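You operate a simulated robot arm through the tools that you are given. There is no shell and no other tool.

Carry out the task below with a simulated robot arm. There is one attempt and no reset: what you move stays moved.

## Task
The sink is slow: empty the strainer into the compost caddy and seat it again.
Fine: let the water run away and shut the caddy.
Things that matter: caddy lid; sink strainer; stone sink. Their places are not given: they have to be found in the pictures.

It is judged by the outcome, as a careful person would: the job done as asked, and still so three seconds after it is handed in. It fails if anything else is knocked over, pushed out of place, dropped, spilled or broken.

## Robot
A 6-joint arm with a two-finger gripper, fixed in place. Base frame: the origin is on the floor under the middle of its stand, x ahead of it, y to its left, z up; the work surface is at about z = 900. Units: mm, degrees, N and s.
It reaches about 1417 mm from its shoulder. Its first joint turns from -166.0 to 166.0 degrees. Payload 3.43 kg.
The TCP is the grasp point between the finger pads, 20 mm short of the fingertips. In the tool frame z runs along the fingers and y along their closing line. The gripper opens to 190 mm; its body begins 248 mm behind the TCP.
Orientation is that of the tool frame in the base frame, as a unit quaternion [w, x, y, z]. With the fingers straight down and closing along the base's y, the tool's x points along the base's -x, its y along +y and its z along -z.

## Interface
- The arm moves only by the tool apply_moves. Its argument "commands" is a list of rows, each a list of 7 numbers: the shift along the tool's x, y, z in mm, then the turn, a rotation vector about the tool's x, y, z in degrees, then the finger opening in mm, from 0 to 190. In form: [[dx, dy, dz, ax, ay, az, claw], ...]. A call has 1 to 20 rows; each row is the pose to reach, as a shift and turn from the pose commanded when the call began, along the tool's axes at that moment. Rows are played at 5 a second. More than 50 mm and 8.6 degrees between two rows, or a gripper value outside its range, and nothing of the call is played. A pose out of reach is approached as far as the arm can. The call stops where the force on the tool passes 40 N (or 10 N more than at its start, if that is more) or the arm is blocked; 0.2 s more then pass. Each finger travels about 153 mm/s and halts on what it meets, pressing with about 31 N; the grip force reading is that of the motor and also rises with nothing between the fingers. The clock runs only during rows and for 0.2 s after the last one: add rows that repeat a pose to give the fingers time. The reply holds the time, the measured pose of the TCP, the force on the tool along the base axes, the opening and the grip force, in the units named above and with some noise, with the torque about the TCP (base axes, N m) and any sound that the robot's microphone picked up.
- Cameras (640 x 400 px; columns grow to the right, rows downward): "scene" is fixed at [52, -498.7, 1737.8]; the picture's right is [-0.37, -0.93, 0.00], its down [-0.83, 0.33, -0.46] and it looks along [0.43, -0.17, -0.89] (base axes); focal length 214 px, centre (320, 200). "wrist" rides on the gripper at [70, -8, -288] in the tool frame; the picture's right is [0.12, 0.99, 0.00], its down [-0.96, 0.11, -0.25] and it looks along [-0.25, 0.03, 0.97] (tool axes); focal length 261 px, centre (320, 200).
- camera(camera): a new picture of that camera. It takes no simulated time.
- move_column(by): moves the trunk up (or, below 0, down) by that many mm; the arm rides with it, the base frame stays. It gives what a move gives, with no picture.
- probe_pixels(camera, pixels): for up to 12 pixels [column, row] of the newest picture of that camera ("zoom" is the newest enlarged one), the place [x, y, z] in the base frame of the surface seen there, good to about 2 mm. It takes no simulated time.
- close_up(camera, box): a new picture of the part [left, top, right, bottom] of that camera's present view, enlarged. It takes no simulated time.
- close_job(): hands the job in; it is judged then, once.

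Open the gripper and draw the arm clear of the work before you hand the job in, unless the task says otherwise.

The tools are called after "Emit:" as name(argument=value, ...) on one line, values as JSON. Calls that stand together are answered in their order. apply_moves: Moves the arm, as the interface text tells. Its arguments: {"type":"object","properties":{"commands":{"type":"array","items":{"type":"array","items":{"type":"number"}}}},"required":["commands"]} The other tools are called the same way: move_column (by) moves the trunk up or down; camera (camera) takes a picture; probe_pixels (camera, pixels) gives the place of the surface under pixels of a picture; close_up (camera, box) takes an enlarged picture of a part of a camera's view; close_job () hands the job in.

At the start:

```text
clock: 0.0
ee_pos: [518.9, -385.6, 1483.8]
ee_rot: [0.0, -0.001, 1.0, -0.001]
force: [0.0, -0.8, 0.1]
moment: [0.01, -0.01, 0.0]
width: 189.7
gripper_force: 0.0
trunk travel left (down, up): [-375.0, 65.0]
```

scene: 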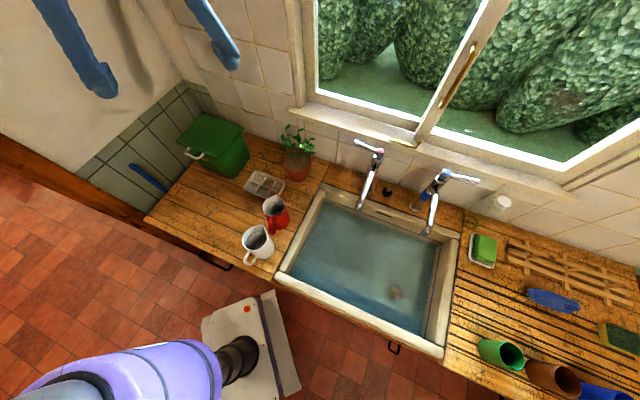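
wrist: 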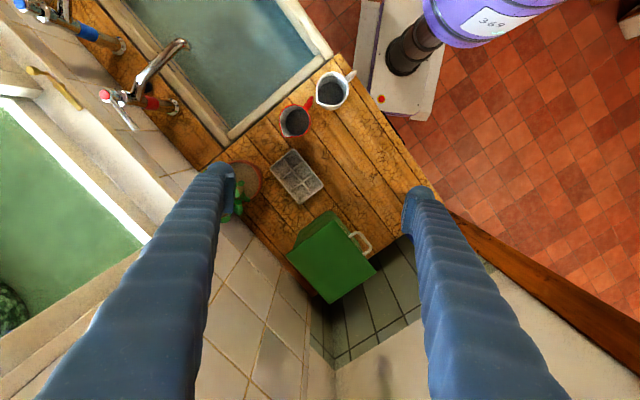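

The scene picture shows the sink (rows 180-350), the green caddy at about (215,145), and something at (395,293) in the water that may be the strainer. I take close-ups of both before moving.

Emit:
close_up(camera="scene", box=[270, 170, 470, 360])

Emit:
close_up(camera="scene", box=[130, 90, 330, 280])

```text
2.11 times, centred on (370, 265) of scene
```

zoom: 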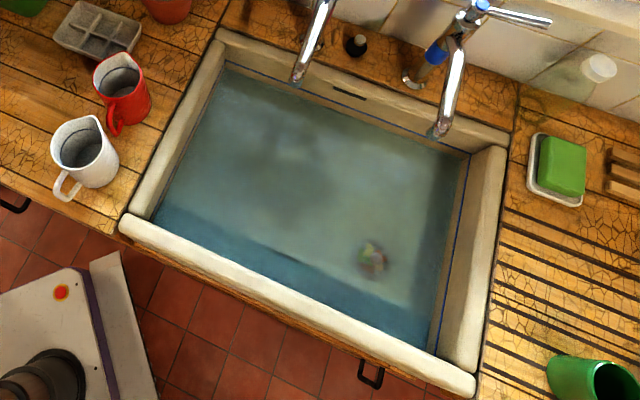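

```text
2.11 times, centred on (230, 185) of scene
```

zoom: 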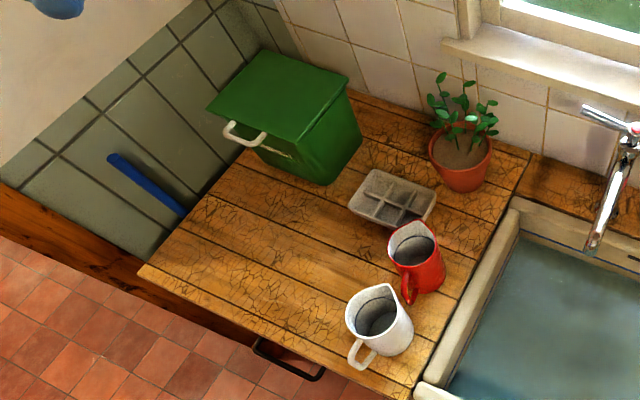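

The strainer, full of scraps, appears under water at scene (395,293); the caddy has a front white loop/handle at (195,154). I probe key points in the scene picture.

Emit:
camera(camera="scene")

Emit:
probe_pixels(camera="scene", pixels=[[395, 293], [393, 288], [398, 297], [350, 240], [310, 290], [300, 250], [380, 170], [430, 230], [375, 325], [440, 300], [330, 195], [365, 205]])

Emit:
probe_pixels(camera="zoom", pixels=[[213, 105], [262, 52], [346, 80], [298, 138], [245, 135], [228, 128], [262, 140], [322, 180], [362, 140], [250, 150], [280, 95], [200, 225]])

```text
taken
```

scene: 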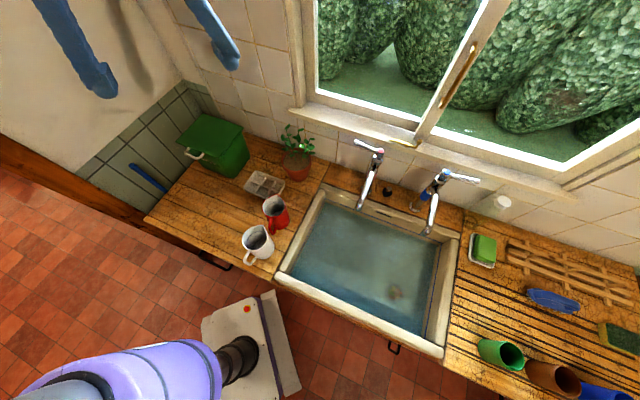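

```text
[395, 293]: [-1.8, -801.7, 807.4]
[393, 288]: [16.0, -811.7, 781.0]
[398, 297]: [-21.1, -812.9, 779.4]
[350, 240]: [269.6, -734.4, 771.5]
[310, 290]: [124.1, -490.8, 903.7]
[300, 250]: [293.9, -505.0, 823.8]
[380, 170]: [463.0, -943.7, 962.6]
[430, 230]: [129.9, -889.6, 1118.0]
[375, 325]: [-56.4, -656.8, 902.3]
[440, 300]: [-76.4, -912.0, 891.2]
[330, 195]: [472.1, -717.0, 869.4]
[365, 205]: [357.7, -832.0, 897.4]
```

```text
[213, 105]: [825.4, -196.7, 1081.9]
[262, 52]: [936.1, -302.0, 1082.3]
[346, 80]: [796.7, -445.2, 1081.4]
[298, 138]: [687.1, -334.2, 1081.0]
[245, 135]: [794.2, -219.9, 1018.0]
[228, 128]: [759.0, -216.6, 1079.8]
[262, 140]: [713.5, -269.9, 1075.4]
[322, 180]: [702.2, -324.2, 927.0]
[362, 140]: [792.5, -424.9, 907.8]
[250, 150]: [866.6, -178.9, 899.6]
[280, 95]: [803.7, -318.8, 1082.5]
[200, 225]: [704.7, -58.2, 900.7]
```

The probes put the strainer near (0,-805,790) under water and the caddy lid at z≈1082 with its handle loop near (735,-245). I look closer at the caddy from the wrist view and at the taps in the scene.

Emit:
close_up(camera="wrist", box=[240, 190, 420, 310])

Emit:
close_up(camera="scene", box=[320, 120, 520, 250])

Emit:
close_up(camera="scene", box=[350, 260, 450, 340])

Emit:
probe_pixels(camera="zoom", pixels=[[285, 200], [300, 190], [270, 215], [290, 240], [310, 215], [255, 190], [330, 240], [230, 230], [200, 120], [300, 110]])

Emit:
probe_pixels(camera="scene", pixels=[[360, 205], [372, 175], [355, 142], [383, 152], [385, 190], [427, 232], [437, 200], [440, 172], [478, 181], [415, 207], [430, 187], [372, 150]])

```text
3.33 times, centred on (330, 250) of wrist
```

zoom: 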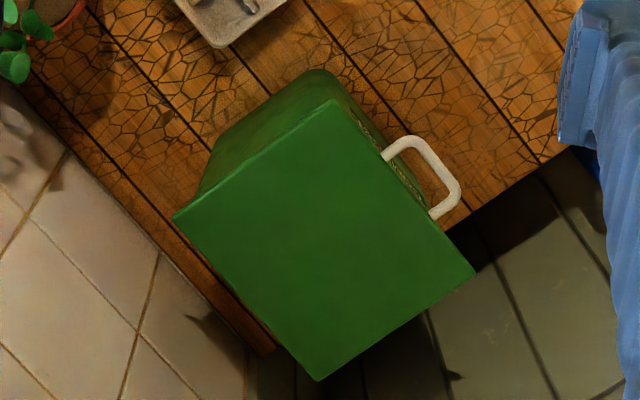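

```text
3.08 times, centred on (420, 185) of scene
```

zoom: 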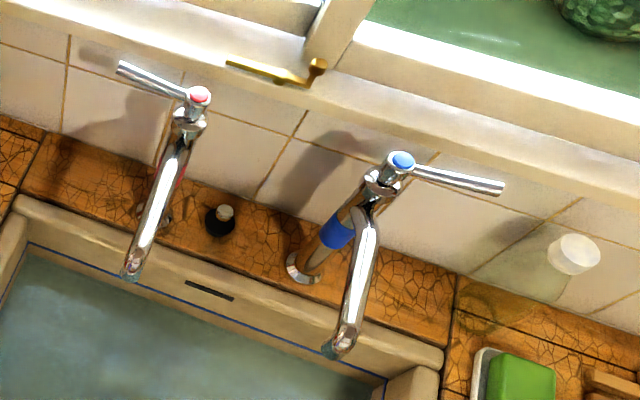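

```text
5.00 times, centred on (400, 300) of scene
```

zoom: 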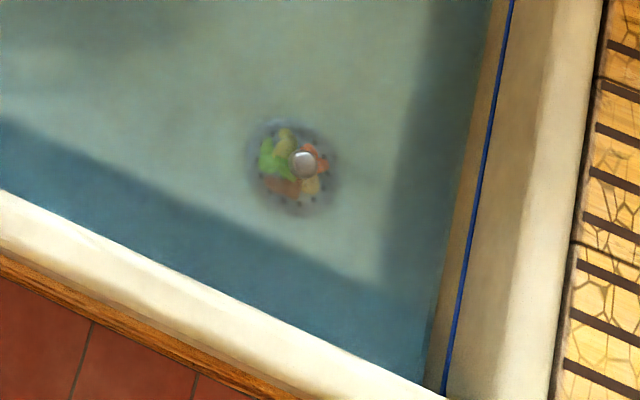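

```text
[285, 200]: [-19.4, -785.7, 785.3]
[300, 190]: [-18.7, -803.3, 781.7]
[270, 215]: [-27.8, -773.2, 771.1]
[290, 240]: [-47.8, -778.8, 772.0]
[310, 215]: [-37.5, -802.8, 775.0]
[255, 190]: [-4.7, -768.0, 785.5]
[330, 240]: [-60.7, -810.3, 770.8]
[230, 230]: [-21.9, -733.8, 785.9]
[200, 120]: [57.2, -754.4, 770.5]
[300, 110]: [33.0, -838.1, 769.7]
```

```text
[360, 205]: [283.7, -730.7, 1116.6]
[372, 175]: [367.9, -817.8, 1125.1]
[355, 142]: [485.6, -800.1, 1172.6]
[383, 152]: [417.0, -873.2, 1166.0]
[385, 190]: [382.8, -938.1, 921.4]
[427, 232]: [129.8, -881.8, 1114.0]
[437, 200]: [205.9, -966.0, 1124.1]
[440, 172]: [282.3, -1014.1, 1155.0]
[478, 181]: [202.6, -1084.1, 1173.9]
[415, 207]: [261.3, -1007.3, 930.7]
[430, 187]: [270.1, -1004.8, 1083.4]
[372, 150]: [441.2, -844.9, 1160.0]
```

The strainer shows as a perforated disc with a silver knob at zoom (303,163) with scraps around it. I probe the knob and disc rim in that zoom.

Emit:
probe_pixels(camera="zoom", pixels=[[303, 163], [297, 155], [310, 170], [303, 174], [293, 163], [272, 160], [285, 140], [318, 162], [250, 150], [335, 185], [290, 205], [290, 120]])

```text
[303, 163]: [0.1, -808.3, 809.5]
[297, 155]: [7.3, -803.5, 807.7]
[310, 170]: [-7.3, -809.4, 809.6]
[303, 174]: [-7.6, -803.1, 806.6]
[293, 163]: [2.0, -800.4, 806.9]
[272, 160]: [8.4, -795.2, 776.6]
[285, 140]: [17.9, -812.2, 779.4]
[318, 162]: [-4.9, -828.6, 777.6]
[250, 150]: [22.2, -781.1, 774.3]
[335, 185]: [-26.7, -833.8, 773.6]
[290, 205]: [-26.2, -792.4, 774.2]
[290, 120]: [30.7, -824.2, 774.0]
```

The knob is at about (-1,-806,809) and the disc lies near z≈774, so I have the drain position. Before moving I probe the wall behind the caddy, the window sill, and objects near the arm's path.

Emit:
probe_pixels(camera="scene", pixels=[[220, 90], [260, 120], [240, 60], [300, 90], [290, 110], [330, 118], [295, 150], [300, 175], [150, 175], [200, 110], [175, 110], [410, 140]])

Emit:
close_up(camera="scene", box=[165, 105, 265, 185])

Emit:
probe_pixels(camera="zoom", pixels=[[130, 245], [150, 260], [180, 262], [205, 250], [215, 235], [160, 240], [150, 225], [230, 258], [270, 262], [300, 240], [350, 340], [410, 300]])

```text
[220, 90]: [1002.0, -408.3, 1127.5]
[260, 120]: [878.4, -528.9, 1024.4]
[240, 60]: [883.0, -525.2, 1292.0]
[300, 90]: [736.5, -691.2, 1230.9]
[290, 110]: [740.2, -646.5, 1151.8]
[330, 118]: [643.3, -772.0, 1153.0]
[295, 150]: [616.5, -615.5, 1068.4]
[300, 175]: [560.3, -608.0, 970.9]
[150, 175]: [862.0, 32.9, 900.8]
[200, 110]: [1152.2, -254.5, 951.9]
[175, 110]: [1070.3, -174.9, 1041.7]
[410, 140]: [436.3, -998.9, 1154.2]
```

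```text
5.00 times, centred on (215, 145) of scene
```

zoom: 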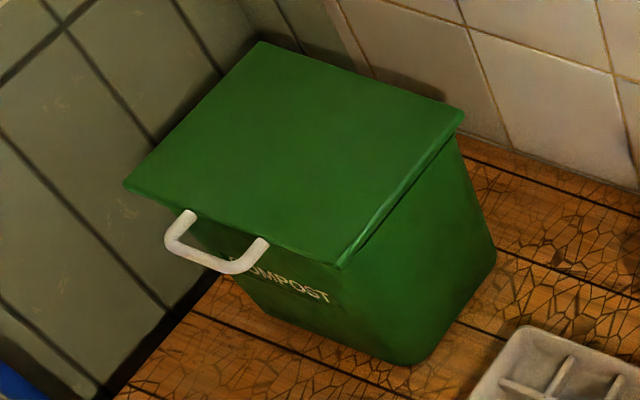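

```text
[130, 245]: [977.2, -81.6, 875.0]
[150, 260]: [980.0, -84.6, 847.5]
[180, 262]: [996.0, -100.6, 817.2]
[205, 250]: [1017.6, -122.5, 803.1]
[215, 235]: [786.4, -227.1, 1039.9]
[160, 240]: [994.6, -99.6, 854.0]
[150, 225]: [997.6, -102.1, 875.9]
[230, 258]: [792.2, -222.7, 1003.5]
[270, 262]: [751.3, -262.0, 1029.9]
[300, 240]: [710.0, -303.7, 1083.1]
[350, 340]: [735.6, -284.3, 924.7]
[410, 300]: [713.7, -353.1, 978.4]
```

The wall behind the caddy is about 120 mm behind the lid's rear edge, leaving room for the lid to swing back. I probe the white handle bar itself in this zoom.

Emit:
probe_pixels(camera="zoom", pixels=[[188, 215], [175, 230], [175, 243], [190, 252], [205, 258], [220, 265], [238, 267], [252, 252], [262, 240], [132, 187], [262, 42], [460, 112]])

```text
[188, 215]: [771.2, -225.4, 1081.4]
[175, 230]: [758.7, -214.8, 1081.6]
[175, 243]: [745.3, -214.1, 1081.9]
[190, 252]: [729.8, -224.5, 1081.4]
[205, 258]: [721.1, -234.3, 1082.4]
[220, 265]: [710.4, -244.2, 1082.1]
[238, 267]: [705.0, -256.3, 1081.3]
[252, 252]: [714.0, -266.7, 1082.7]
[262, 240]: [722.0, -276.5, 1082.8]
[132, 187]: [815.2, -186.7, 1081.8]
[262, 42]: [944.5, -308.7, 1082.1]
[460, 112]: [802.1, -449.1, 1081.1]
```

The handle's outer bar runs from (745,-214) to (705,-256) at z≈1077, about 30 mm in front of the lid edge. I move the arm high in front of the caddy and yaw it -45° so the fingers close across the handle.

Emit:
apply_moves(commands=[[-15, 29, 17, 0, 0, -5.6, 190], [-30, 59, 34, 0, 0, -11.2, 190], [-46, 88, 50, 0, 0, -16.9, 160], [-61, 118, 67, 0, 0, -22.5, 130], [-76, 147, 84, 0, 0, -28.1, 100], [-92, 176, 100, 0, 0, -33.7, 80], [-107, 206, 117, 0, 0, -39.4, 60], [-122, 235, 134, 0, 0, -45, 50], [-122, 235, 134, 0, 0, -45, 50]])

```text
clock: 2.0
ee_pos: [640.5, -147.8, 1350.0]
ee_rot: [0.0, -0.383, 0.924, 0.0]
force: [-0.6, 0.4, 1.4]
moment: [0.02, -0.04, -0.01]
width: 49.9
gripper_force: 0.2
trunk travel left (down, up): [-375.0, 65.0]
```

The pose is as planned. Now I pitch the fingers forward to horizontal while lowering to handle height, still about 120 mm in front of the handle.

Emit:
apply_moves(commands=[[0, 0, 22, 7.5, 0, 0, 50], [0, 0, 45, 15, 0, 0, 50], [0, 0, 68, 22.5, 0, 0, 50], [0, 0, 90, 30, 0, 0, 50], [0, 0, 113, 37.5, 0, 0, 50], [0, 0, 136, 45, 0, 0, 50], [0, 0, 158, 52.5, 0, 0, 50], [0, 0, 181, 60, 0, 0, 50], [0, 0, 204, 67.5, 0, 0, 50], [0, 0, 226, 75, 0, 0, 50], [0, 0, 249, 82.5, 0, 0, 50], [0, 0, 272, 90, 0, 0, 50], [0, 0, 272, 90, 0, 0, 50]])

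Emit:
camera(camera="wrist")

Emit:
camera(camera="scene")

```text
clock: 4.8
ee_pos: [643.7, -151.5, 1076.6]
ee_rot: [0.271, -0.271, 0.653, -0.653]
force: [0.1, 1.5, -0.9]
moment: [-0.13, -0.13, 0.02]
width: 49.9
gripper_force: 0.1
out of reach, approached as far as the arm can: row 7, 8, 9, 10
trunk travel left (down, up): [-375.0, 65.0]
```

```text
taken
```

wrist: 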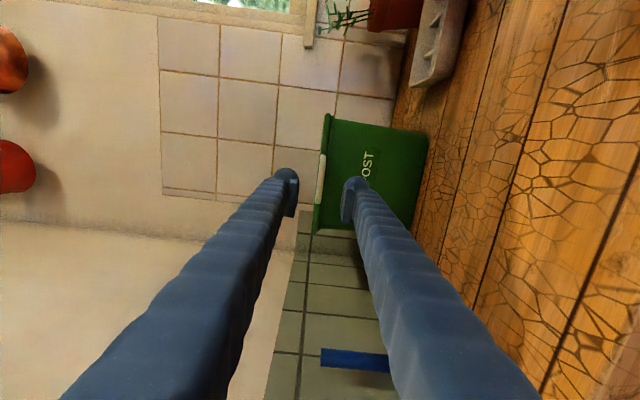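

```text
taken
```

scene: 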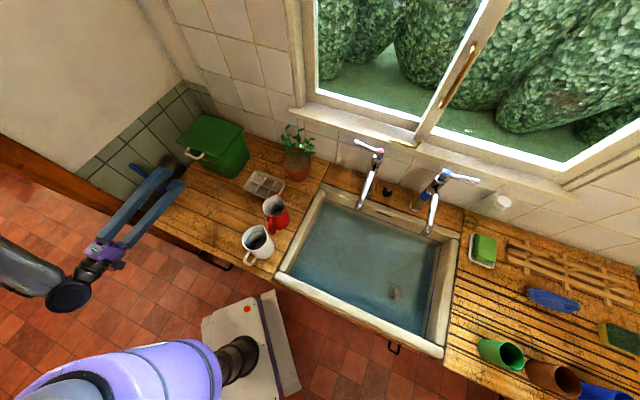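

The fingers are horizontal at z≈1077, with the white handle seen at wrist (320,180) between them. I zoom in there to check alignment.

Emit:
close_up(camera="wrist", box=[250, 100, 430, 250])

Emit:
probe_pixels(camera="zoom", pixels=[[252, 170], [252, 200], [245, 220], [238, 245], [262, 150], [250, 250], [260, 120], [235, 270], [140, 235], [330, 240], [270, 200], [275, 170]])

```text
2.67 times, centred on (340, 175) of wrist
```

zoom: 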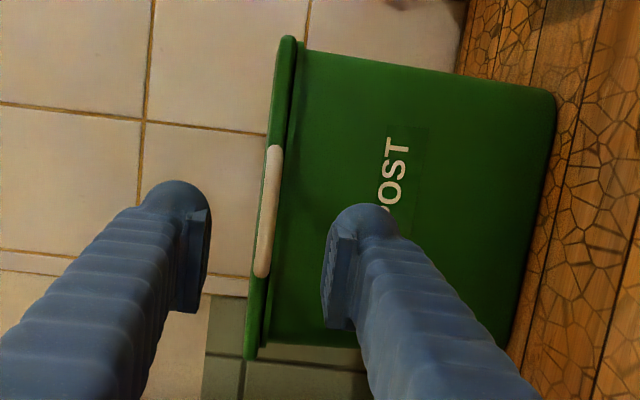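

```text
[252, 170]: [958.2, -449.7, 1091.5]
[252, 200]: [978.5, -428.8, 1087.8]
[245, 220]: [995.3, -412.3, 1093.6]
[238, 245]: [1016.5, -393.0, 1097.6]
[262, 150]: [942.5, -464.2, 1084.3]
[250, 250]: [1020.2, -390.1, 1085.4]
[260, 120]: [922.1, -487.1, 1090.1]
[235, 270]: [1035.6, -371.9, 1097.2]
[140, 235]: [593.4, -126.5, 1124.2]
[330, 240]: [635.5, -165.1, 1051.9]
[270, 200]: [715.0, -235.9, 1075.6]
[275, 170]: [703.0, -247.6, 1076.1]
```

The handle bar is at (715,-236,1076), centred between the fingers. I advance 113 mm along the tool and then narrow the fingers to cage the bar loosely.

Emit:
apply_moves(commands=[[0, 0, 38, 0, 0, 0, 50], [0, 0, 76, 0, 0, 0, 50], [0, 0, 113, 0, 0, 0, 50], [0, 0, 113, 0, 0, 0, 24], [0, 0, 113, 0, 0, 0, 24]])

Emit:
close_up(camera="wrist", box=[230, 100, 410, 250])

```text
clock: 6.0
ee_pos: [725.1, -227.5, 1076.4]
ee_rot: [-0.271, 0.271, -0.653, 0.654]
force: [-0.6, 0.0, 0.0]
moment: [-0.03, 0.03, -0.02]
width: 23.6
gripper_force: 0.0
trunk travel left (down, up): [-375.0, 65.0]
```

```text
2.67 times, centred on (320, 175) of wrist
```

zoom: 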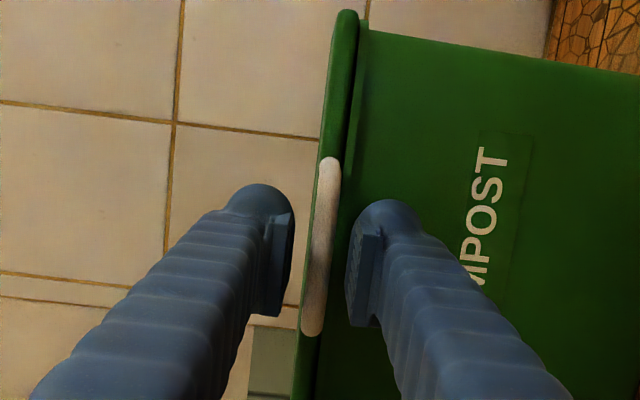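

The bar is caged between the finger pads (opening 23.6) without contact. I begin lifting the lid along an arc about the rear hinge, first to 30°.

Emit:
apply_moves(commands=[[0, -18.0, 0.8, -5, 0, 0, 24], [0, -35.8, 3.1, -10, 0, 0, 24], [0, -53.4, 7.0, -15, 0, 0, 24], [0, -70.6, 12.5, -20, 0, 0, 24], [0, -87.2, 19.3, -25, 0, 0, 24], [0, -103.2, 27.7, -30, 0, 0, 24], [0, -103.2, 27.7, -30, 0, 0, 24]])

Emit:
camera(camera="wrist")

Emit:
camera(camera="scene")

```text
clock: 7.6
ee_pos: [741.2, -248.4, 1179.1]
ee_rot: [0.191, -0.332, 0.8, -0.461]
force: [0.3, -0.7, -0.2]
moment: [-0.07, 0.01, -0.03]
width: 24.1
gripper_force: 0.6
trunk travel left (down, up): [-375.0, 65.0]
```

```text
taken
```

wrist: 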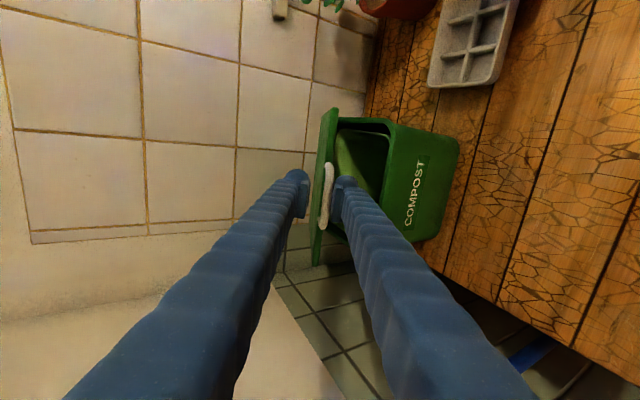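

```text
taken
```

scene: 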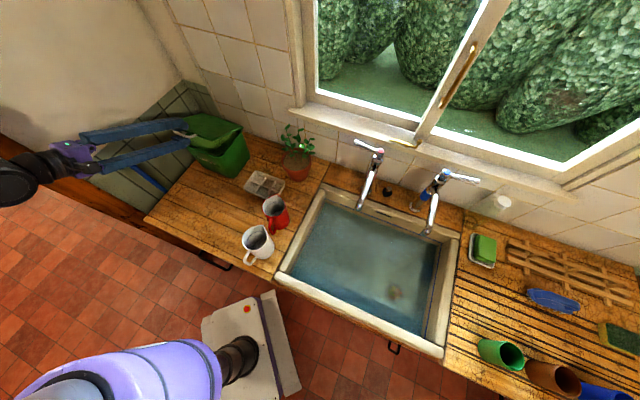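

The lid opened smoothly to 30° and the caddy stayed put. I repeat the same arc to bring the lid to 60°.

Emit:
apply_moves(commands=[[0, -18.0, 0.8, -5, 0, 0, 24], [0, -35.8, 3.1, -10, 0, 0, 24], [0, -53.4, 7.0, -15, 0, 0, 24], [0, -70.6, 12.5, -20, 0, 0, 24], [0, -87.2, 19.3, -25, 0, 0, 24], [0, -103.2, 27.7, -30, 0, 0, 24], [0, -103.2, 27.7, -30, 0, 0, 24]])

Emit:
camera(camera="wrist")

```text
clock: 9.2
ee_pos: [792.9, -302.8, 1256.9]
ee_rot: [0.099, -0.37, 0.892, -0.239]
force: [-0.2, -0.3, 0.3]
moment: [-0.03, 0.0, 0.01]
width: 24.2
gripper_force: 0.5
trunk travel left (down, up): [-375.0, 65.0]
```

```text
taken
```

wrist: 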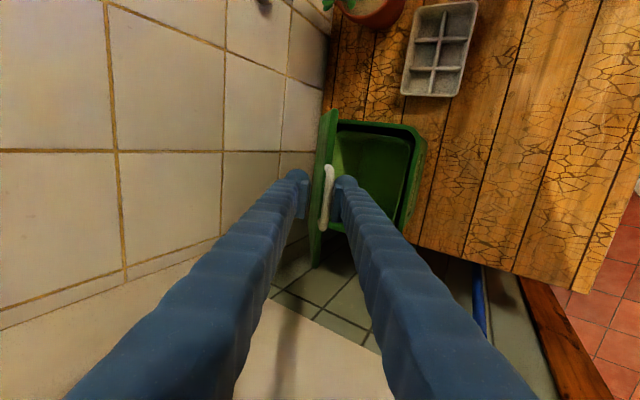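

Still on the arc with negligible force. I continue to 90°.

Emit:
apply_moves(commands=[[0, -18.0, 0.8, -5, 0, 0, 24], [0, -35.8, 3.1, -10, 0, 0, 24], [0, -53.4, 7.0, -15, 0, 0, 24], [0, -70.6, 12.5, -20, 0, 0, 24], [0, -87.2, 19.3, -25, 0, 0, 24], [0, -103.2, 27.7, -30, 0, 0, 24], [0, -103.2, 27.7, -30, 0, 0, 24]])

Emit:
camera(camera="wrist")

Emit:
camera(camera="scene")

```text
clock: 11.0
ee_pos: [843.1, -354.8, 1287.6]
ee_rot: [-0.006, -0.384, 0.923, 0.002]
force: [0.7, 0.5, -0.6]
moment: [0.03, -0.05, -0.01]
width: 24.0
gripper_force: 0.2
trunk travel left (down, up): [-375.0, 65.0]
stopped in row 7: the arm was blocked; the commanded pose is now the measured one
```

```text
taken
```

wrist: 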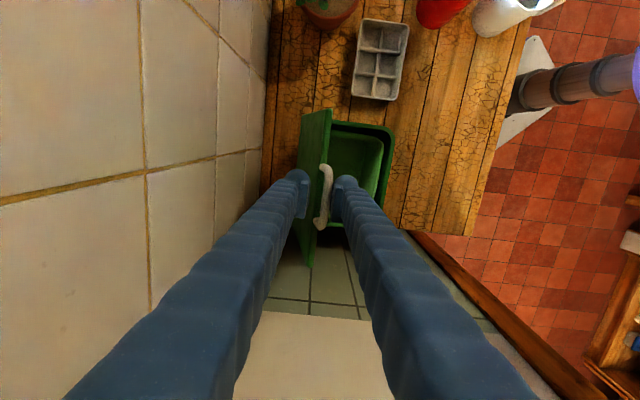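

```text
taken
```

scene: 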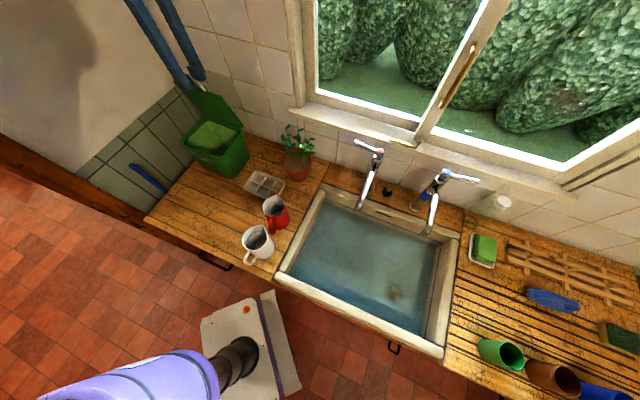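

The arm stopped a little short (TCP at v≈847, tool vertical) with almost no force; the lid looks nearly vertical. I zoom in and probe the lid to measure its real angle.

Emit:
close_up(camera="wrist", box=[250, 90, 430, 280])

Emit:
probe_pixels(camera="wrist", pixels=[[325, 112], [315, 140], [312, 255], [330, 125], [336, 150], [385, 130], [380, 170], [360, 160], [340, 135], [322, 200], [310, 180], [300, 150]])

Emit:
close_up(camera="scene", box=[100, 0, 260, 200])

```text
2.11 times, centred on (340, 185) of wrist
```

zoom: 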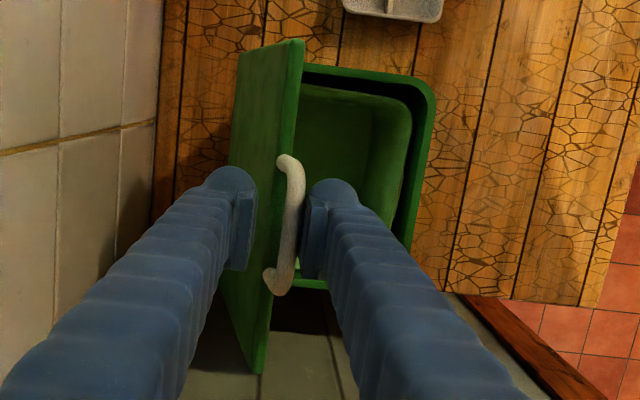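

```text
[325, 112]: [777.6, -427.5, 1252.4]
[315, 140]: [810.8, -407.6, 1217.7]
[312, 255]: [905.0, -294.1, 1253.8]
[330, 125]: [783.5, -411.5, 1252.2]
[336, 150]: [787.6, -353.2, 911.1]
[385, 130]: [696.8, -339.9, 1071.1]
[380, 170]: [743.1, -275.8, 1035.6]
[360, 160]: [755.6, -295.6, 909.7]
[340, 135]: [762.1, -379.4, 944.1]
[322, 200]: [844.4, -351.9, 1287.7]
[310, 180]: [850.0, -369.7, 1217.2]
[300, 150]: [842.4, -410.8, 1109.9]
```

```text
2.00 times, centred on (180, 100) of scene
```

zoom: 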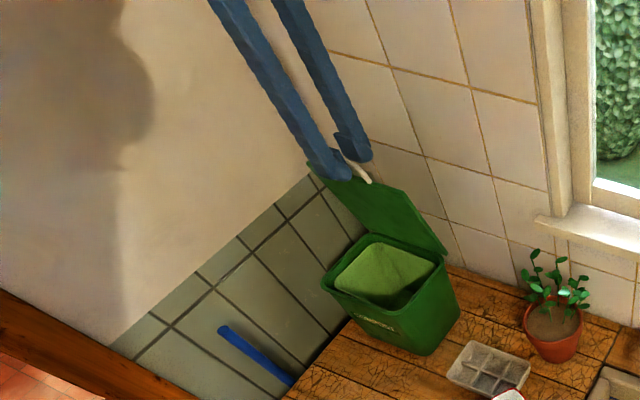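

Probes show the lid at about 78° with its hinge near v≈893; the vertical tool likely puts the wrist near the wall. I tilt the tool back 30° about the handle so the wrist moves away from the wall, and look before pushing further.

Emit:
apply_moves(commands=[[0, 0, 0, 6, 0, 0, 26], [0, 0, 0, 12, 0, 0, 26], [0, 0, 0, 18, 0, 0, 26], [0, 0, 0, 24, 0, 0, 26], [0, 0, 0, 30, 0, 0, 26], [0, 0, 0, 30, 0, 0, 26]])

Emit:
camera(camera="wrist")

```text
clock: 12.4
ee_pos: [855.6, -377.0, 1280.0]
ee_rot: [0.094, -0.369, 0.895, -0.233]
force: [-2.5, -0.1, 2.7]
moment: [0.3, -0.22, 0.16]
width: 26.1
gripper_force: 0.0
trunk travel left (down, up): [-375.0, 65.0]
```

```text
taken
```

wrist: 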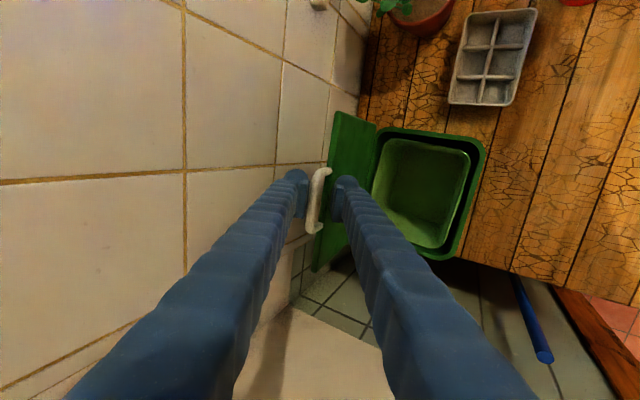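

The TCP shifted to v≈871 and the lid opened further. I probe the lid again to find its angle.

Emit:
probe_pixels(camera="wrist", pixels=[[335, 115], [345, 125], [360, 130], [350, 150], [365, 160], [345, 165], [330, 240], [340, 235], [318, 180], [318, 220], [372, 130], [322, 265]])

Emit:
close_up(camera="wrist", box=[260, 90, 500, 290])

Emit:
camera(camera="scene")

```text
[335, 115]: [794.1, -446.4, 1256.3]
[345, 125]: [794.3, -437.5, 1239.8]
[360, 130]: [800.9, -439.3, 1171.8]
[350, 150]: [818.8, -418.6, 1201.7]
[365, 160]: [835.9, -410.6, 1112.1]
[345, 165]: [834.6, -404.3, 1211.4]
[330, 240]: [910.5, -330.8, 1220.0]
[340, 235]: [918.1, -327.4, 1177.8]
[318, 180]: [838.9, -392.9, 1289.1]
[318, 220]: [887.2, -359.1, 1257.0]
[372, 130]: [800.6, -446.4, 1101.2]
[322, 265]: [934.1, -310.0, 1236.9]
```

```text
2.00 times, centred on (380, 190) of wrist
```

zoom: 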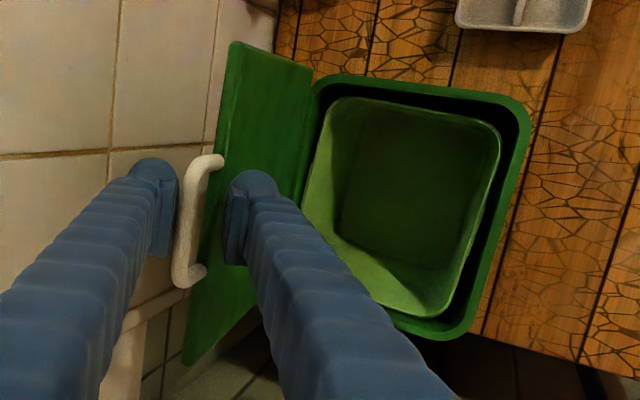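

```text
taken
```

scene: 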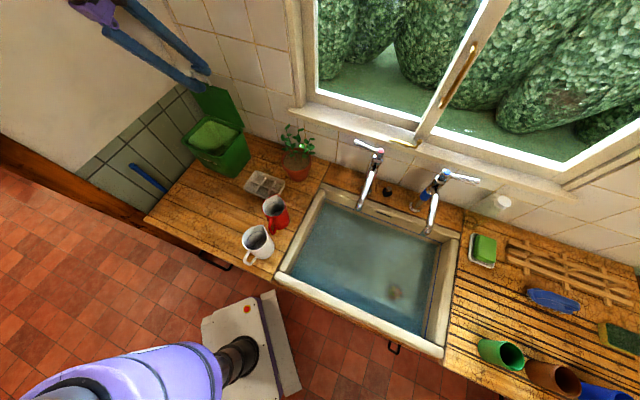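

The lid is at about 87°. I push the handle another 36 mm toward the wall to take it past vertical, watching the force.

Emit:
apply_moves(commands=[[0, -7.8, 4.5, 0, 0, 0, 26], [0, -15.6, 9, 0, 0, 0, 26], [0, -23.4, 13.5, 0, 0, 0, 26], [0, -31.2, 18, 0, 0, 0, 26], [0, -31.2, 18, 0, 0, 0, 26]])

Emit:
camera(camera="wrist")

```text
clock: 13.6
ee_pos: [895.8, -400.0, 1264.4]
ee_rot: [0.088, -0.372, 0.895, -0.229]
force: [-0.1, 0.4, 0.0]
moment: [-0.06, -0.04, -0.01]
width: 26.5
gripper_force: 0.6
trunk travel left (down, up): [-375.0, 65.0]
```

```text
taken
```

wrist: 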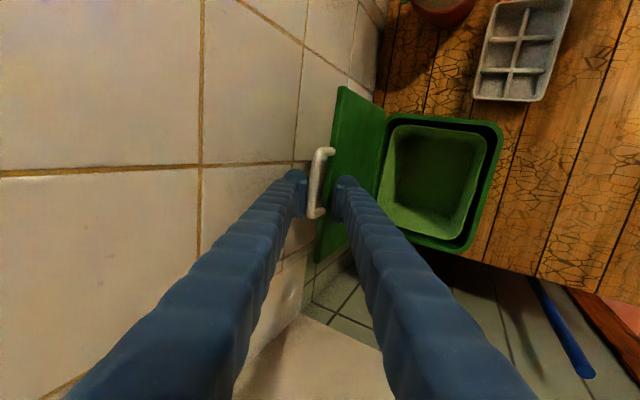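

The TCP is now at v≈916 and force is near zero. I probe the lid to confirm it is past vertical.

Emit:
probe_pixels(camera="wrist", pixels=[[345, 100], [370, 120], [360, 140], [375, 150], [350, 160], [335, 235], [322, 180], [318, 215], [385, 120], [325, 250]])

Emit:
close_up(camera="wrist", box=[260, 80, 520, 280])

```text
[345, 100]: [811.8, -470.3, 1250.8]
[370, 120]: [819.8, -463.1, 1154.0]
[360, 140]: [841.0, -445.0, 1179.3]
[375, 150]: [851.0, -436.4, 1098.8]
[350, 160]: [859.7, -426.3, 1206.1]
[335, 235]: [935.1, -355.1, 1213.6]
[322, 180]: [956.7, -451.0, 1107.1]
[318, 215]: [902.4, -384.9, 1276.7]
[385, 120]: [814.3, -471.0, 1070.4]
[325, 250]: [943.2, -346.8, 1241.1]
```

```text
2.00 times, centred on (390, 180) of wrist
```

zoom: 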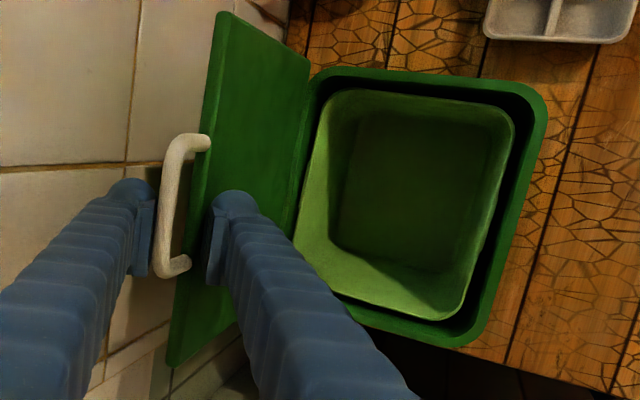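

The lid now reads v≈908 along its whole height, which suggests it is at its 90° stop and the caddy itself may have slid back. I check the caddy body position with the scene camera.

Emit:
close_up(camera="scene", box=[165, 75, 265, 185])

Emit:
probe_pixels(camera="zoom", pixels=[[200, 300], [260, 320], [230, 260], [300, 350], [370, 370], [420, 330], [450, 290], [215, 265], [380, 270], [330, 300], [300, 230], [400, 210]])

```text
3.64 times, centred on (215, 130) of scene
```

zoom: 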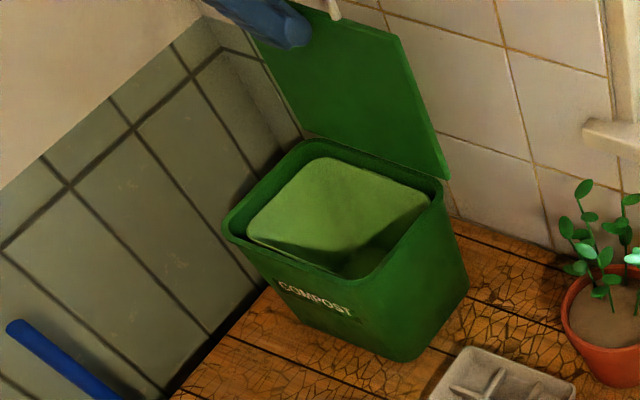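

```text
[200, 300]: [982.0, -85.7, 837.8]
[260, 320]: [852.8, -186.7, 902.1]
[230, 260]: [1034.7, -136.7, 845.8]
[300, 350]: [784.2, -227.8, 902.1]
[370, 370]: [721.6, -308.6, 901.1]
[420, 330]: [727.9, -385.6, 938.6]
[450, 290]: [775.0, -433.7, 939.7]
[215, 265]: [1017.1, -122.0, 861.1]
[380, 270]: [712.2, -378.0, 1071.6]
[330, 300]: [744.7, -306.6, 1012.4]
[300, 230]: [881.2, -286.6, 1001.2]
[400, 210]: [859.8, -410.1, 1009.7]
```

The caddy front face moved from v≈716 to ≈743: the lid stops at 90° and my push slid the caddy ~26 mm; I'll draw it back later by the handle once the lid is shut. Now I widen the fingers and back off slowly along the tool to see whether the lid stays up.

Emit:
apply_moves(commands=[[0, 0, 0, 0, 0, 0, 40], [0, 0, -8, 0, 0, 0, 40], [0, 0, -16, 0, 0, 0, 40], [0, 0, -24, 0, 0, 0, 40], [0, 0, -32, 0, 0, 0, 40], [0, 0, -32, 0, 0, 0, 40]])

Emit:
camera(camera="wrist")

Emit:
camera(camera="scene")

```text
clock: 15.0
ee_pos: [884.6, -389.2, 1293.7]
ee_rot: [0.088, -0.372, 0.895, -0.229]
force: [0.6, -0.4, 0.6]
moment: [-0.04, -0.02, -0.04]
width: 40.1
gripper_force: 0.2
trunk travel left (down, up): [-375.0, 65.0]
```

```text
taken
```

wrist: 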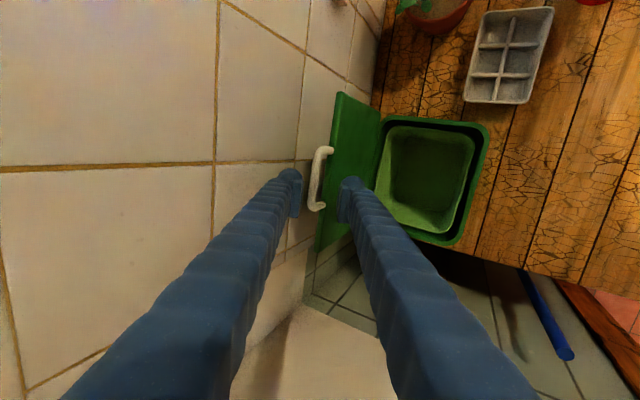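

```text
taken
```

scene: 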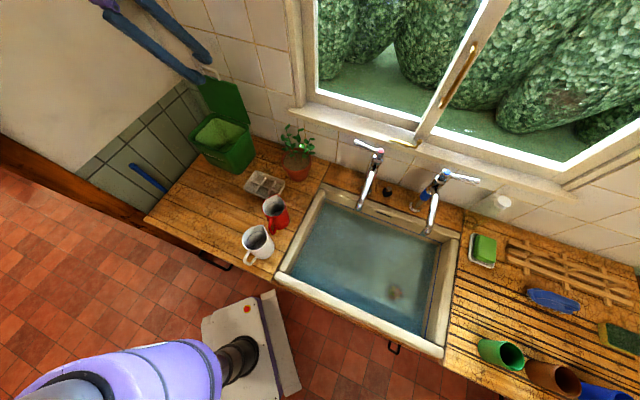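

The lid has not moved. I retract further along the tool axis to leave the handle fully, then check again.

Emit:
apply_moves(commands=[[0, 0, -15, 0, 0, 0, 50], [0, 0, -35, 0, 0, 0, 60], [0, 0, -65, 0, 0, 0, 60], [0, 0, -100, 0, 0, 0, 60], [0, 0, -100, 0, 0, 0, 60], [0, 0, -100, 0, 0, 0, 60]])

Emit:
camera(camera="wrist")

Emit:
probe_pixels(camera="wrist", pixels=[[345, 100], [370, 120], [360, 140], [375, 150], [330, 210], [335, 235], [322, 180], [318, 215], [385, 120], [325, 250]])

```text
clock: 16.4
ee_pos: [851.3, -354.5, 1382.2]
ee_rot: [0.089, -0.371, 0.896, -0.229]
force: [0.1, -0.1, -0.1]
moment: [0.02, -0.03, 0.01]
width: 60.1
gripper_force: 0.1
trunk travel left (down, up): [-375.0, 65.0]
```

```text
taken
```

wrist: 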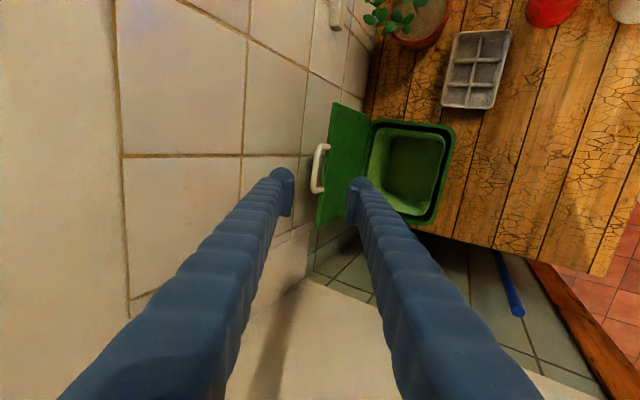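

```text
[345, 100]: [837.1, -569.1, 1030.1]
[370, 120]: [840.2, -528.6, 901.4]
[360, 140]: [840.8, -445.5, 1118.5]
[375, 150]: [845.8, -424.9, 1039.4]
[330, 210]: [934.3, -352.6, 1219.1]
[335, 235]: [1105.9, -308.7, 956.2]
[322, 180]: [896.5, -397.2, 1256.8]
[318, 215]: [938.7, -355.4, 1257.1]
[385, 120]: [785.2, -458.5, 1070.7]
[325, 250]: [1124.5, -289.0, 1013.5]
```

The lid stays upright on its own, with the handle free. I withdraw from the wall while bringing the tool vertical again.

Emit:
apply_moves(commands=[[0, 31.3, -22, -7.1, 0, 0, 60], [0, 62.6, -44, -14.2, 0, 0, 60], [0, 94, -66, -21.2, 0, 0, 60], [0, 125.3, -88, -28.3, 0, 0, 60], [0, 125.3, -88, -28.3, 0, 0, 60]])

Emit:
camera(camera="wrist")

```text
clock: 17.6
ee_pos: [745.5, -242.6, 1402.0]
ee_rot: [-0.006, -0.381, 0.924, -0.002]
force: [-0.6, -0.5, 0.3]
moment: [0.0, -0.03, -0.02]
width: 59.9
gripper_force: 0.1
trunk travel left (down, up): [-375.0, 65.0]
```

```text
taken
```

wrist: 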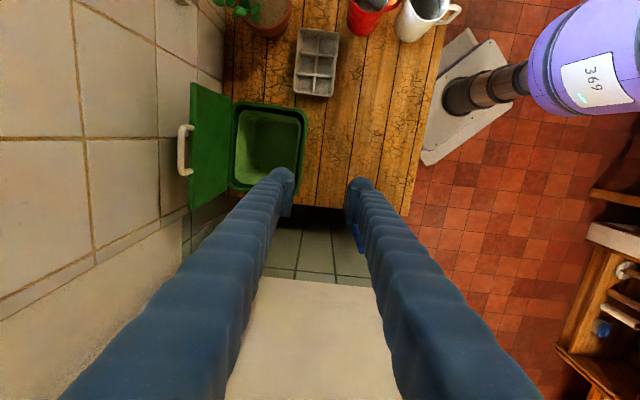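

From above the open caddy is clear at wrist (268,145). I probe its rim and liner to know the dump target.

Emit:
close_up(camera="wrist", box=[170, 70, 330, 220])

Emit:
probe_pixels(camera="wrist", pixels=[[235, 103], [305, 115], [304, 150], [233, 185], [240, 110], [298, 118], [295, 150], [238, 180], [265, 145], [195, 90], [195, 200], [185, 150]])

```text
2.67 times, centred on (250, 145) of wrist
```

zoom: 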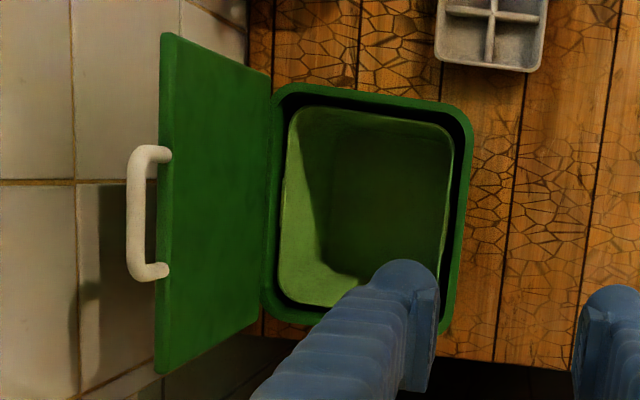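

```text
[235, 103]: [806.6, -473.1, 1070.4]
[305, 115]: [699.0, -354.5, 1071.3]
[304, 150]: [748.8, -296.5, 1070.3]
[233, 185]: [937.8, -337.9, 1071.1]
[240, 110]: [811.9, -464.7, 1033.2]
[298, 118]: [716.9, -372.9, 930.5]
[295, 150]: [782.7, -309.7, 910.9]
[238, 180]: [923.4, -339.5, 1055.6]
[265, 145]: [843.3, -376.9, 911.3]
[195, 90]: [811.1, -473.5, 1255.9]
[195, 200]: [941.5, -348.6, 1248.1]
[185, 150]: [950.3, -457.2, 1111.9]
```

The caddy opening is centred near u≈337, v≈820 (base about (815,-340)), rim z≈1071. Now I carry the open gripper high across to above the strainer.

Emit:
apply_moves(commands=[[46.3, 6.5, 7.6, 0, 0, 0, 60], [92.6, 13, 15.2, 0, 0, 0, 60], [138.9, 19.4, 22.8, 0, 0, 0, 60], [185.2, 25.9, 30.4, 0, 0, 0, 60], [231.5, 32.4, 38, 0, 0, 0, 60], [277.8, 38.9, 45.6, 0, 0, 0, 60], [324.1, 45.3, 53.2, 0, 0, 0, 60], [370.4, 51.8, 60.8, 0, 0, 0, 60], [416.7, 58.3, 68.4, 0, 0, 0, 60], [463, 64.8, 76, 0, 0, 0, 60], [509.3, 71.2, 83.6, 0, 0, 0, 60], [555.6, 77.7, 91.2, 0, 0, 0, 60], [601.9, 84.2, 98.8, 0, 0, 0, 60], [648.2, 90.7, 106.4, 0, 0, 0, 60], [694.5, 97.1, 114, 0, 0, 0, 60], [740.8, 103.6, 121.6, 0, 0, 0, 60], [787.1, 110.1, 129.2, 0, 0, 0, 60], [833.4, 116.6, 136.8, 0, 0, 0, 60], [879.7, 123, 144.4, 0, 0, 0, 60], [926, 129.5, 152, 0, 0, 0, 60]])

Emit:
camera(camera="wrist")

Emit:
camera(camera="scene")

```text
clock: 21.8
ee_pos: [-3.9, -809.3, 1259.9]
ee_rot: [-0.006, -0.382, 0.924, -0.004]
force: [0.6, -0.1, 0.6]
moment: [0.05, -0.08, 0.0]
width: 59.9
gripper_force: 0.0
trunk travel left (down, up): [-375.0, 65.0]
```

```text
taken
```

wrist: 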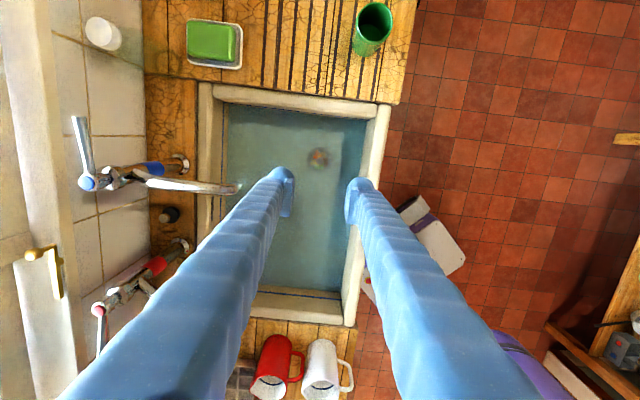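

```text
taken
```

scene: 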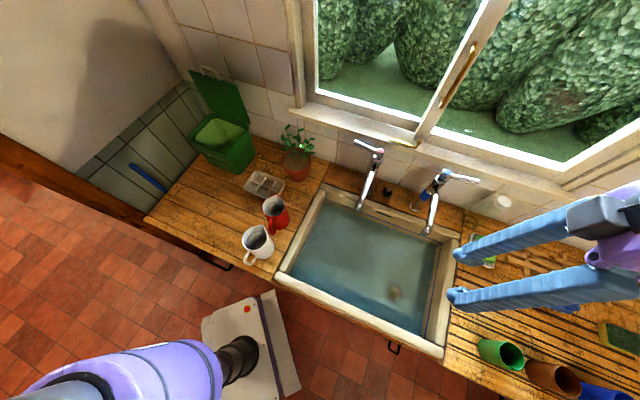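

I'm above the strainer, visible between the fingers at wrist (319,158). I zoom in and probe the knob from straight above.

Emit:
close_up(camera="wrist", box=[295, 138, 345, 178])

Emit:
probe_pixels(camera="zoom", pixels=[[310, 200], [320, 195], [330, 200], [315, 180], [300, 210], [350, 200], [280, 200], [320, 150], [320, 250], [250, 200], [400, 200], [200, 100]])

```text
10.00 times, centred on (320, 158) of wrist
```

zoom: 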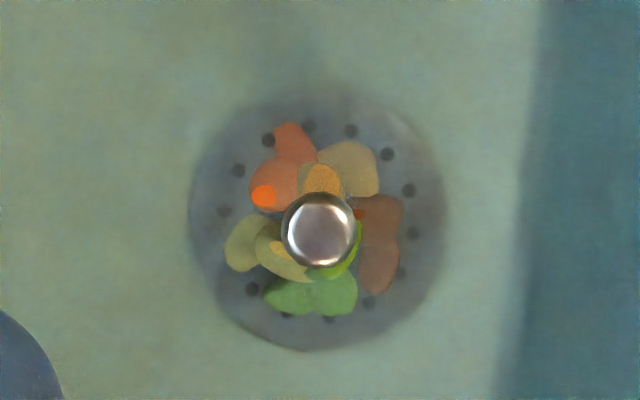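

```text
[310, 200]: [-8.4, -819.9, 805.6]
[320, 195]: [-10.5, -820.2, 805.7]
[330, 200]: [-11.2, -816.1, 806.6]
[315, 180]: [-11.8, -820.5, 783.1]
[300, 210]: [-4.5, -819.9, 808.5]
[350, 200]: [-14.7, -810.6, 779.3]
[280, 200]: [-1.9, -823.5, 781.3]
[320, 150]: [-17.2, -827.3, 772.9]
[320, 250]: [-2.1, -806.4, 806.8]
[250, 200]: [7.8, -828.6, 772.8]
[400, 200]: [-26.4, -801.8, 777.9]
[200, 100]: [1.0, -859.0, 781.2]
```

The knob centre is at zoom (319,230). I probe around it for an accurate grasp point.

Emit:
probe_pixels(camera="zoom", pixels=[[319, 230], [319, 205], [319, 255], [294, 230], [344, 230], [275, 180], [340, 165], [380, 240], [250, 240], [310, 290], [195, 220], [440, 220]])

```text
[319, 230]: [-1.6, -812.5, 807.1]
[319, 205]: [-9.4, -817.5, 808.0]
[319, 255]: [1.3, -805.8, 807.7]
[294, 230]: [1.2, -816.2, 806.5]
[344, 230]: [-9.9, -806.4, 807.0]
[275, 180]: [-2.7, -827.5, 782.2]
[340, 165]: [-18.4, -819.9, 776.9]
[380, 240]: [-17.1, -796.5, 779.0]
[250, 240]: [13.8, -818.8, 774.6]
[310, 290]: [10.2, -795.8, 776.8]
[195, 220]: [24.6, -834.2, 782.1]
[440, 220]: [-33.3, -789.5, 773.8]
```

The probes give the knob centre at about (-4,-811.5,808), and the tool has a 0.8° tilt that I correct now. I descend to z≈900 directly above the knob, fingers at 60 mm.

Emit:
apply_moves(commands=[[-0.4, 0, 45, 0, -0.1, 0, 60], [-0.9, -0.1, 90, 0, -0.2, 0, 60], [-1.3, -0.2, 135, -0.1, -0.3, 0, 60], [-1.7, -0.2, 180, -0.1, -0.4, 0, 60], [-2.2, -0.3, 225, -0.1, -0.5, 0, 60], [-2.6, -0.4, 270, -0.1, -0.6, -0.1, 60], [-3.1, -0.5, 315, -0.2, -0.7, -0.1, 60], [-3.5, -0.5, 360, -0.2, -0.8, -0.1, 60], [-3.5, -0.5, 360, -0.2, -0.8, -0.1, 60]])

Emit:
camera(camera="wrist")

Emit:
close_up(camera="wrist", box=[270, 110, 370, 190])

```text
clock: 23.8
ee_pos: [-3.8, -810.8, 902.3]
ee_rot: [0.001, -0.383, 0.924, 0.0]
force: [0.5, 0.0, 0.5]
moment: [0.05, 0.01, 0.0]
width: 60.2
gripper_force: 0.1
trunk travel left (down, up): [-375.0, 65.0]
```

```text
taken
```

wrist: 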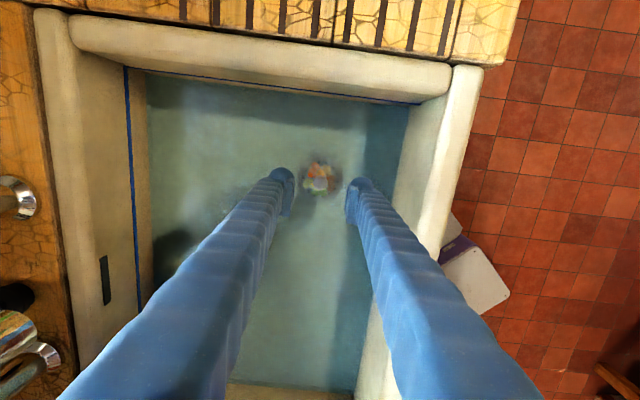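

```text
5.00 times, centred on (320, 150) of wrist
```

zoom: 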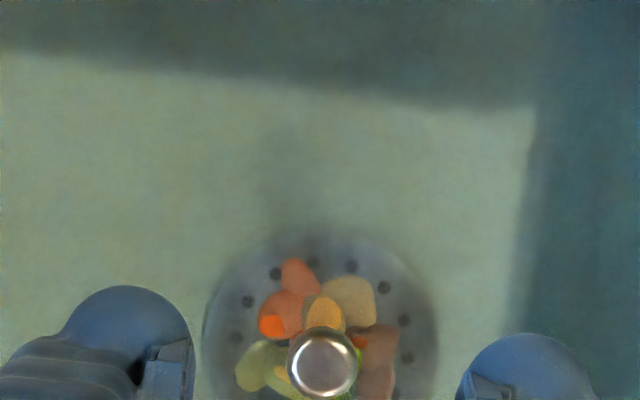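

The knob sits on the tool axis (wrist ≈(320,182)). I lower straight down to z≈804 so the pads flank the knob with tips just above the scraps.

Emit:
apply_moves(commands=[[0, 0, 35, 0, 0, 0, 60], [0, 0, 65, 0, 0, 0, 60], [0, 0, 85, 0, 0, 0, 60], [0, 0, 98, 0, 0, 0, 60], [0, 0, 98, 0, 0, 0, 60]])

Emit:
camera(camera="wrist")

Emit:
close_up(camera="wrist", box=[270, 150, 370, 230])

```text
clock: 25.0
ee_pos: [-3.8, -811.6, 801.7]
ee_rot: [0.002, -0.382, 0.924, 0.002]
force: [-0.7, 0.4, -0.6]
moment: [-0.01, 0.05, 0.01]
width: 60.2
gripper_force: 0.1
trunk travel left (down, up): [-375.0, 65.0]
```

```text
taken
```

wrist: 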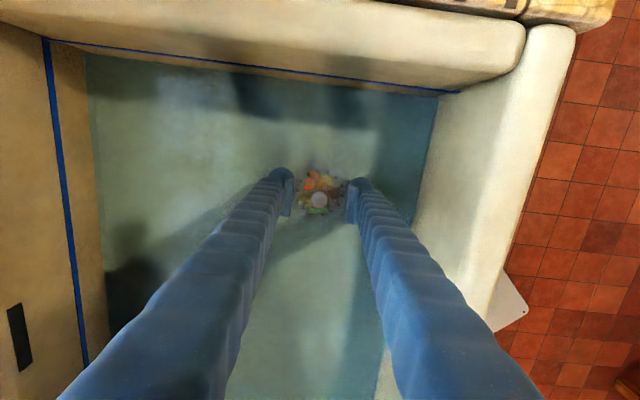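

```text
5.00 times, centred on (320, 190) of wrist
```

zoom: 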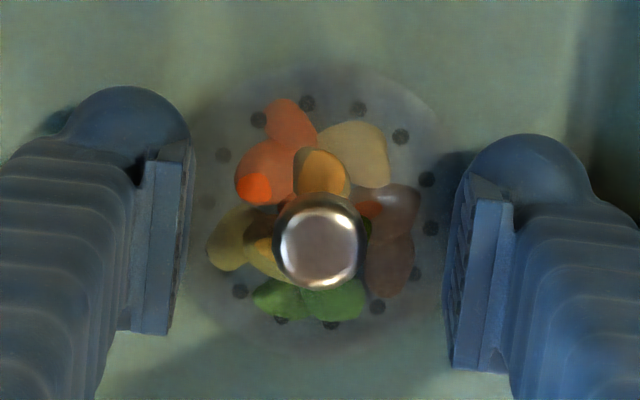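

Pads straddle the knob cleanly with the scraps below. I raise 2 mm and close slowly on the knob.

Emit:
apply_moves(commands=[[0, 0, -2, 0, 0, 0, 45], [0, 0, -2, 0, 0, 0, 35], [0, 0, -2, 0, 0, 0, 26], [0, 0, -2, 0, 0, 0, 20], [0, 0, -2, 0, 0, 0, 12], [0, 0, -2, 0, 0, 0, 8], [0, 0, -2, 0, 0, 0, 8]])

Emit:
close_up(camera="wrist", box=[270, 150, 370, 230])

```text
clock: 26.6
ee_pos: [-3.3, -811.6, 801.7]
ee_rot: [0.0, -0.382, 0.924, 0.001]
force: [-0.1, -0.2, 0.0]
moment: [0.0, 0.02, 0.01]
width: 19.6
gripper_force: 31.1
trunk travel left (down, up): [-375.0, 65.0]
```

```text
5.00 times, centred on (320, 190) of wrist
```

zoom: 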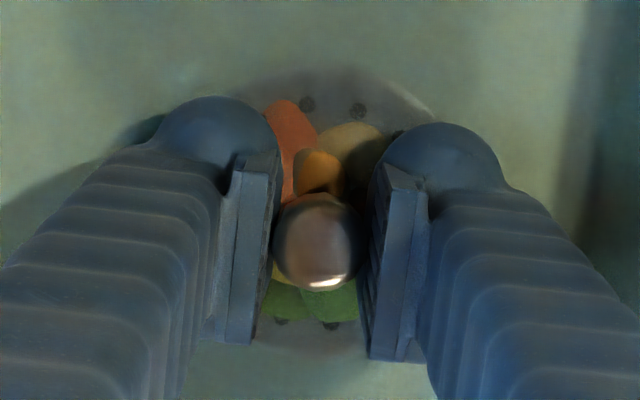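

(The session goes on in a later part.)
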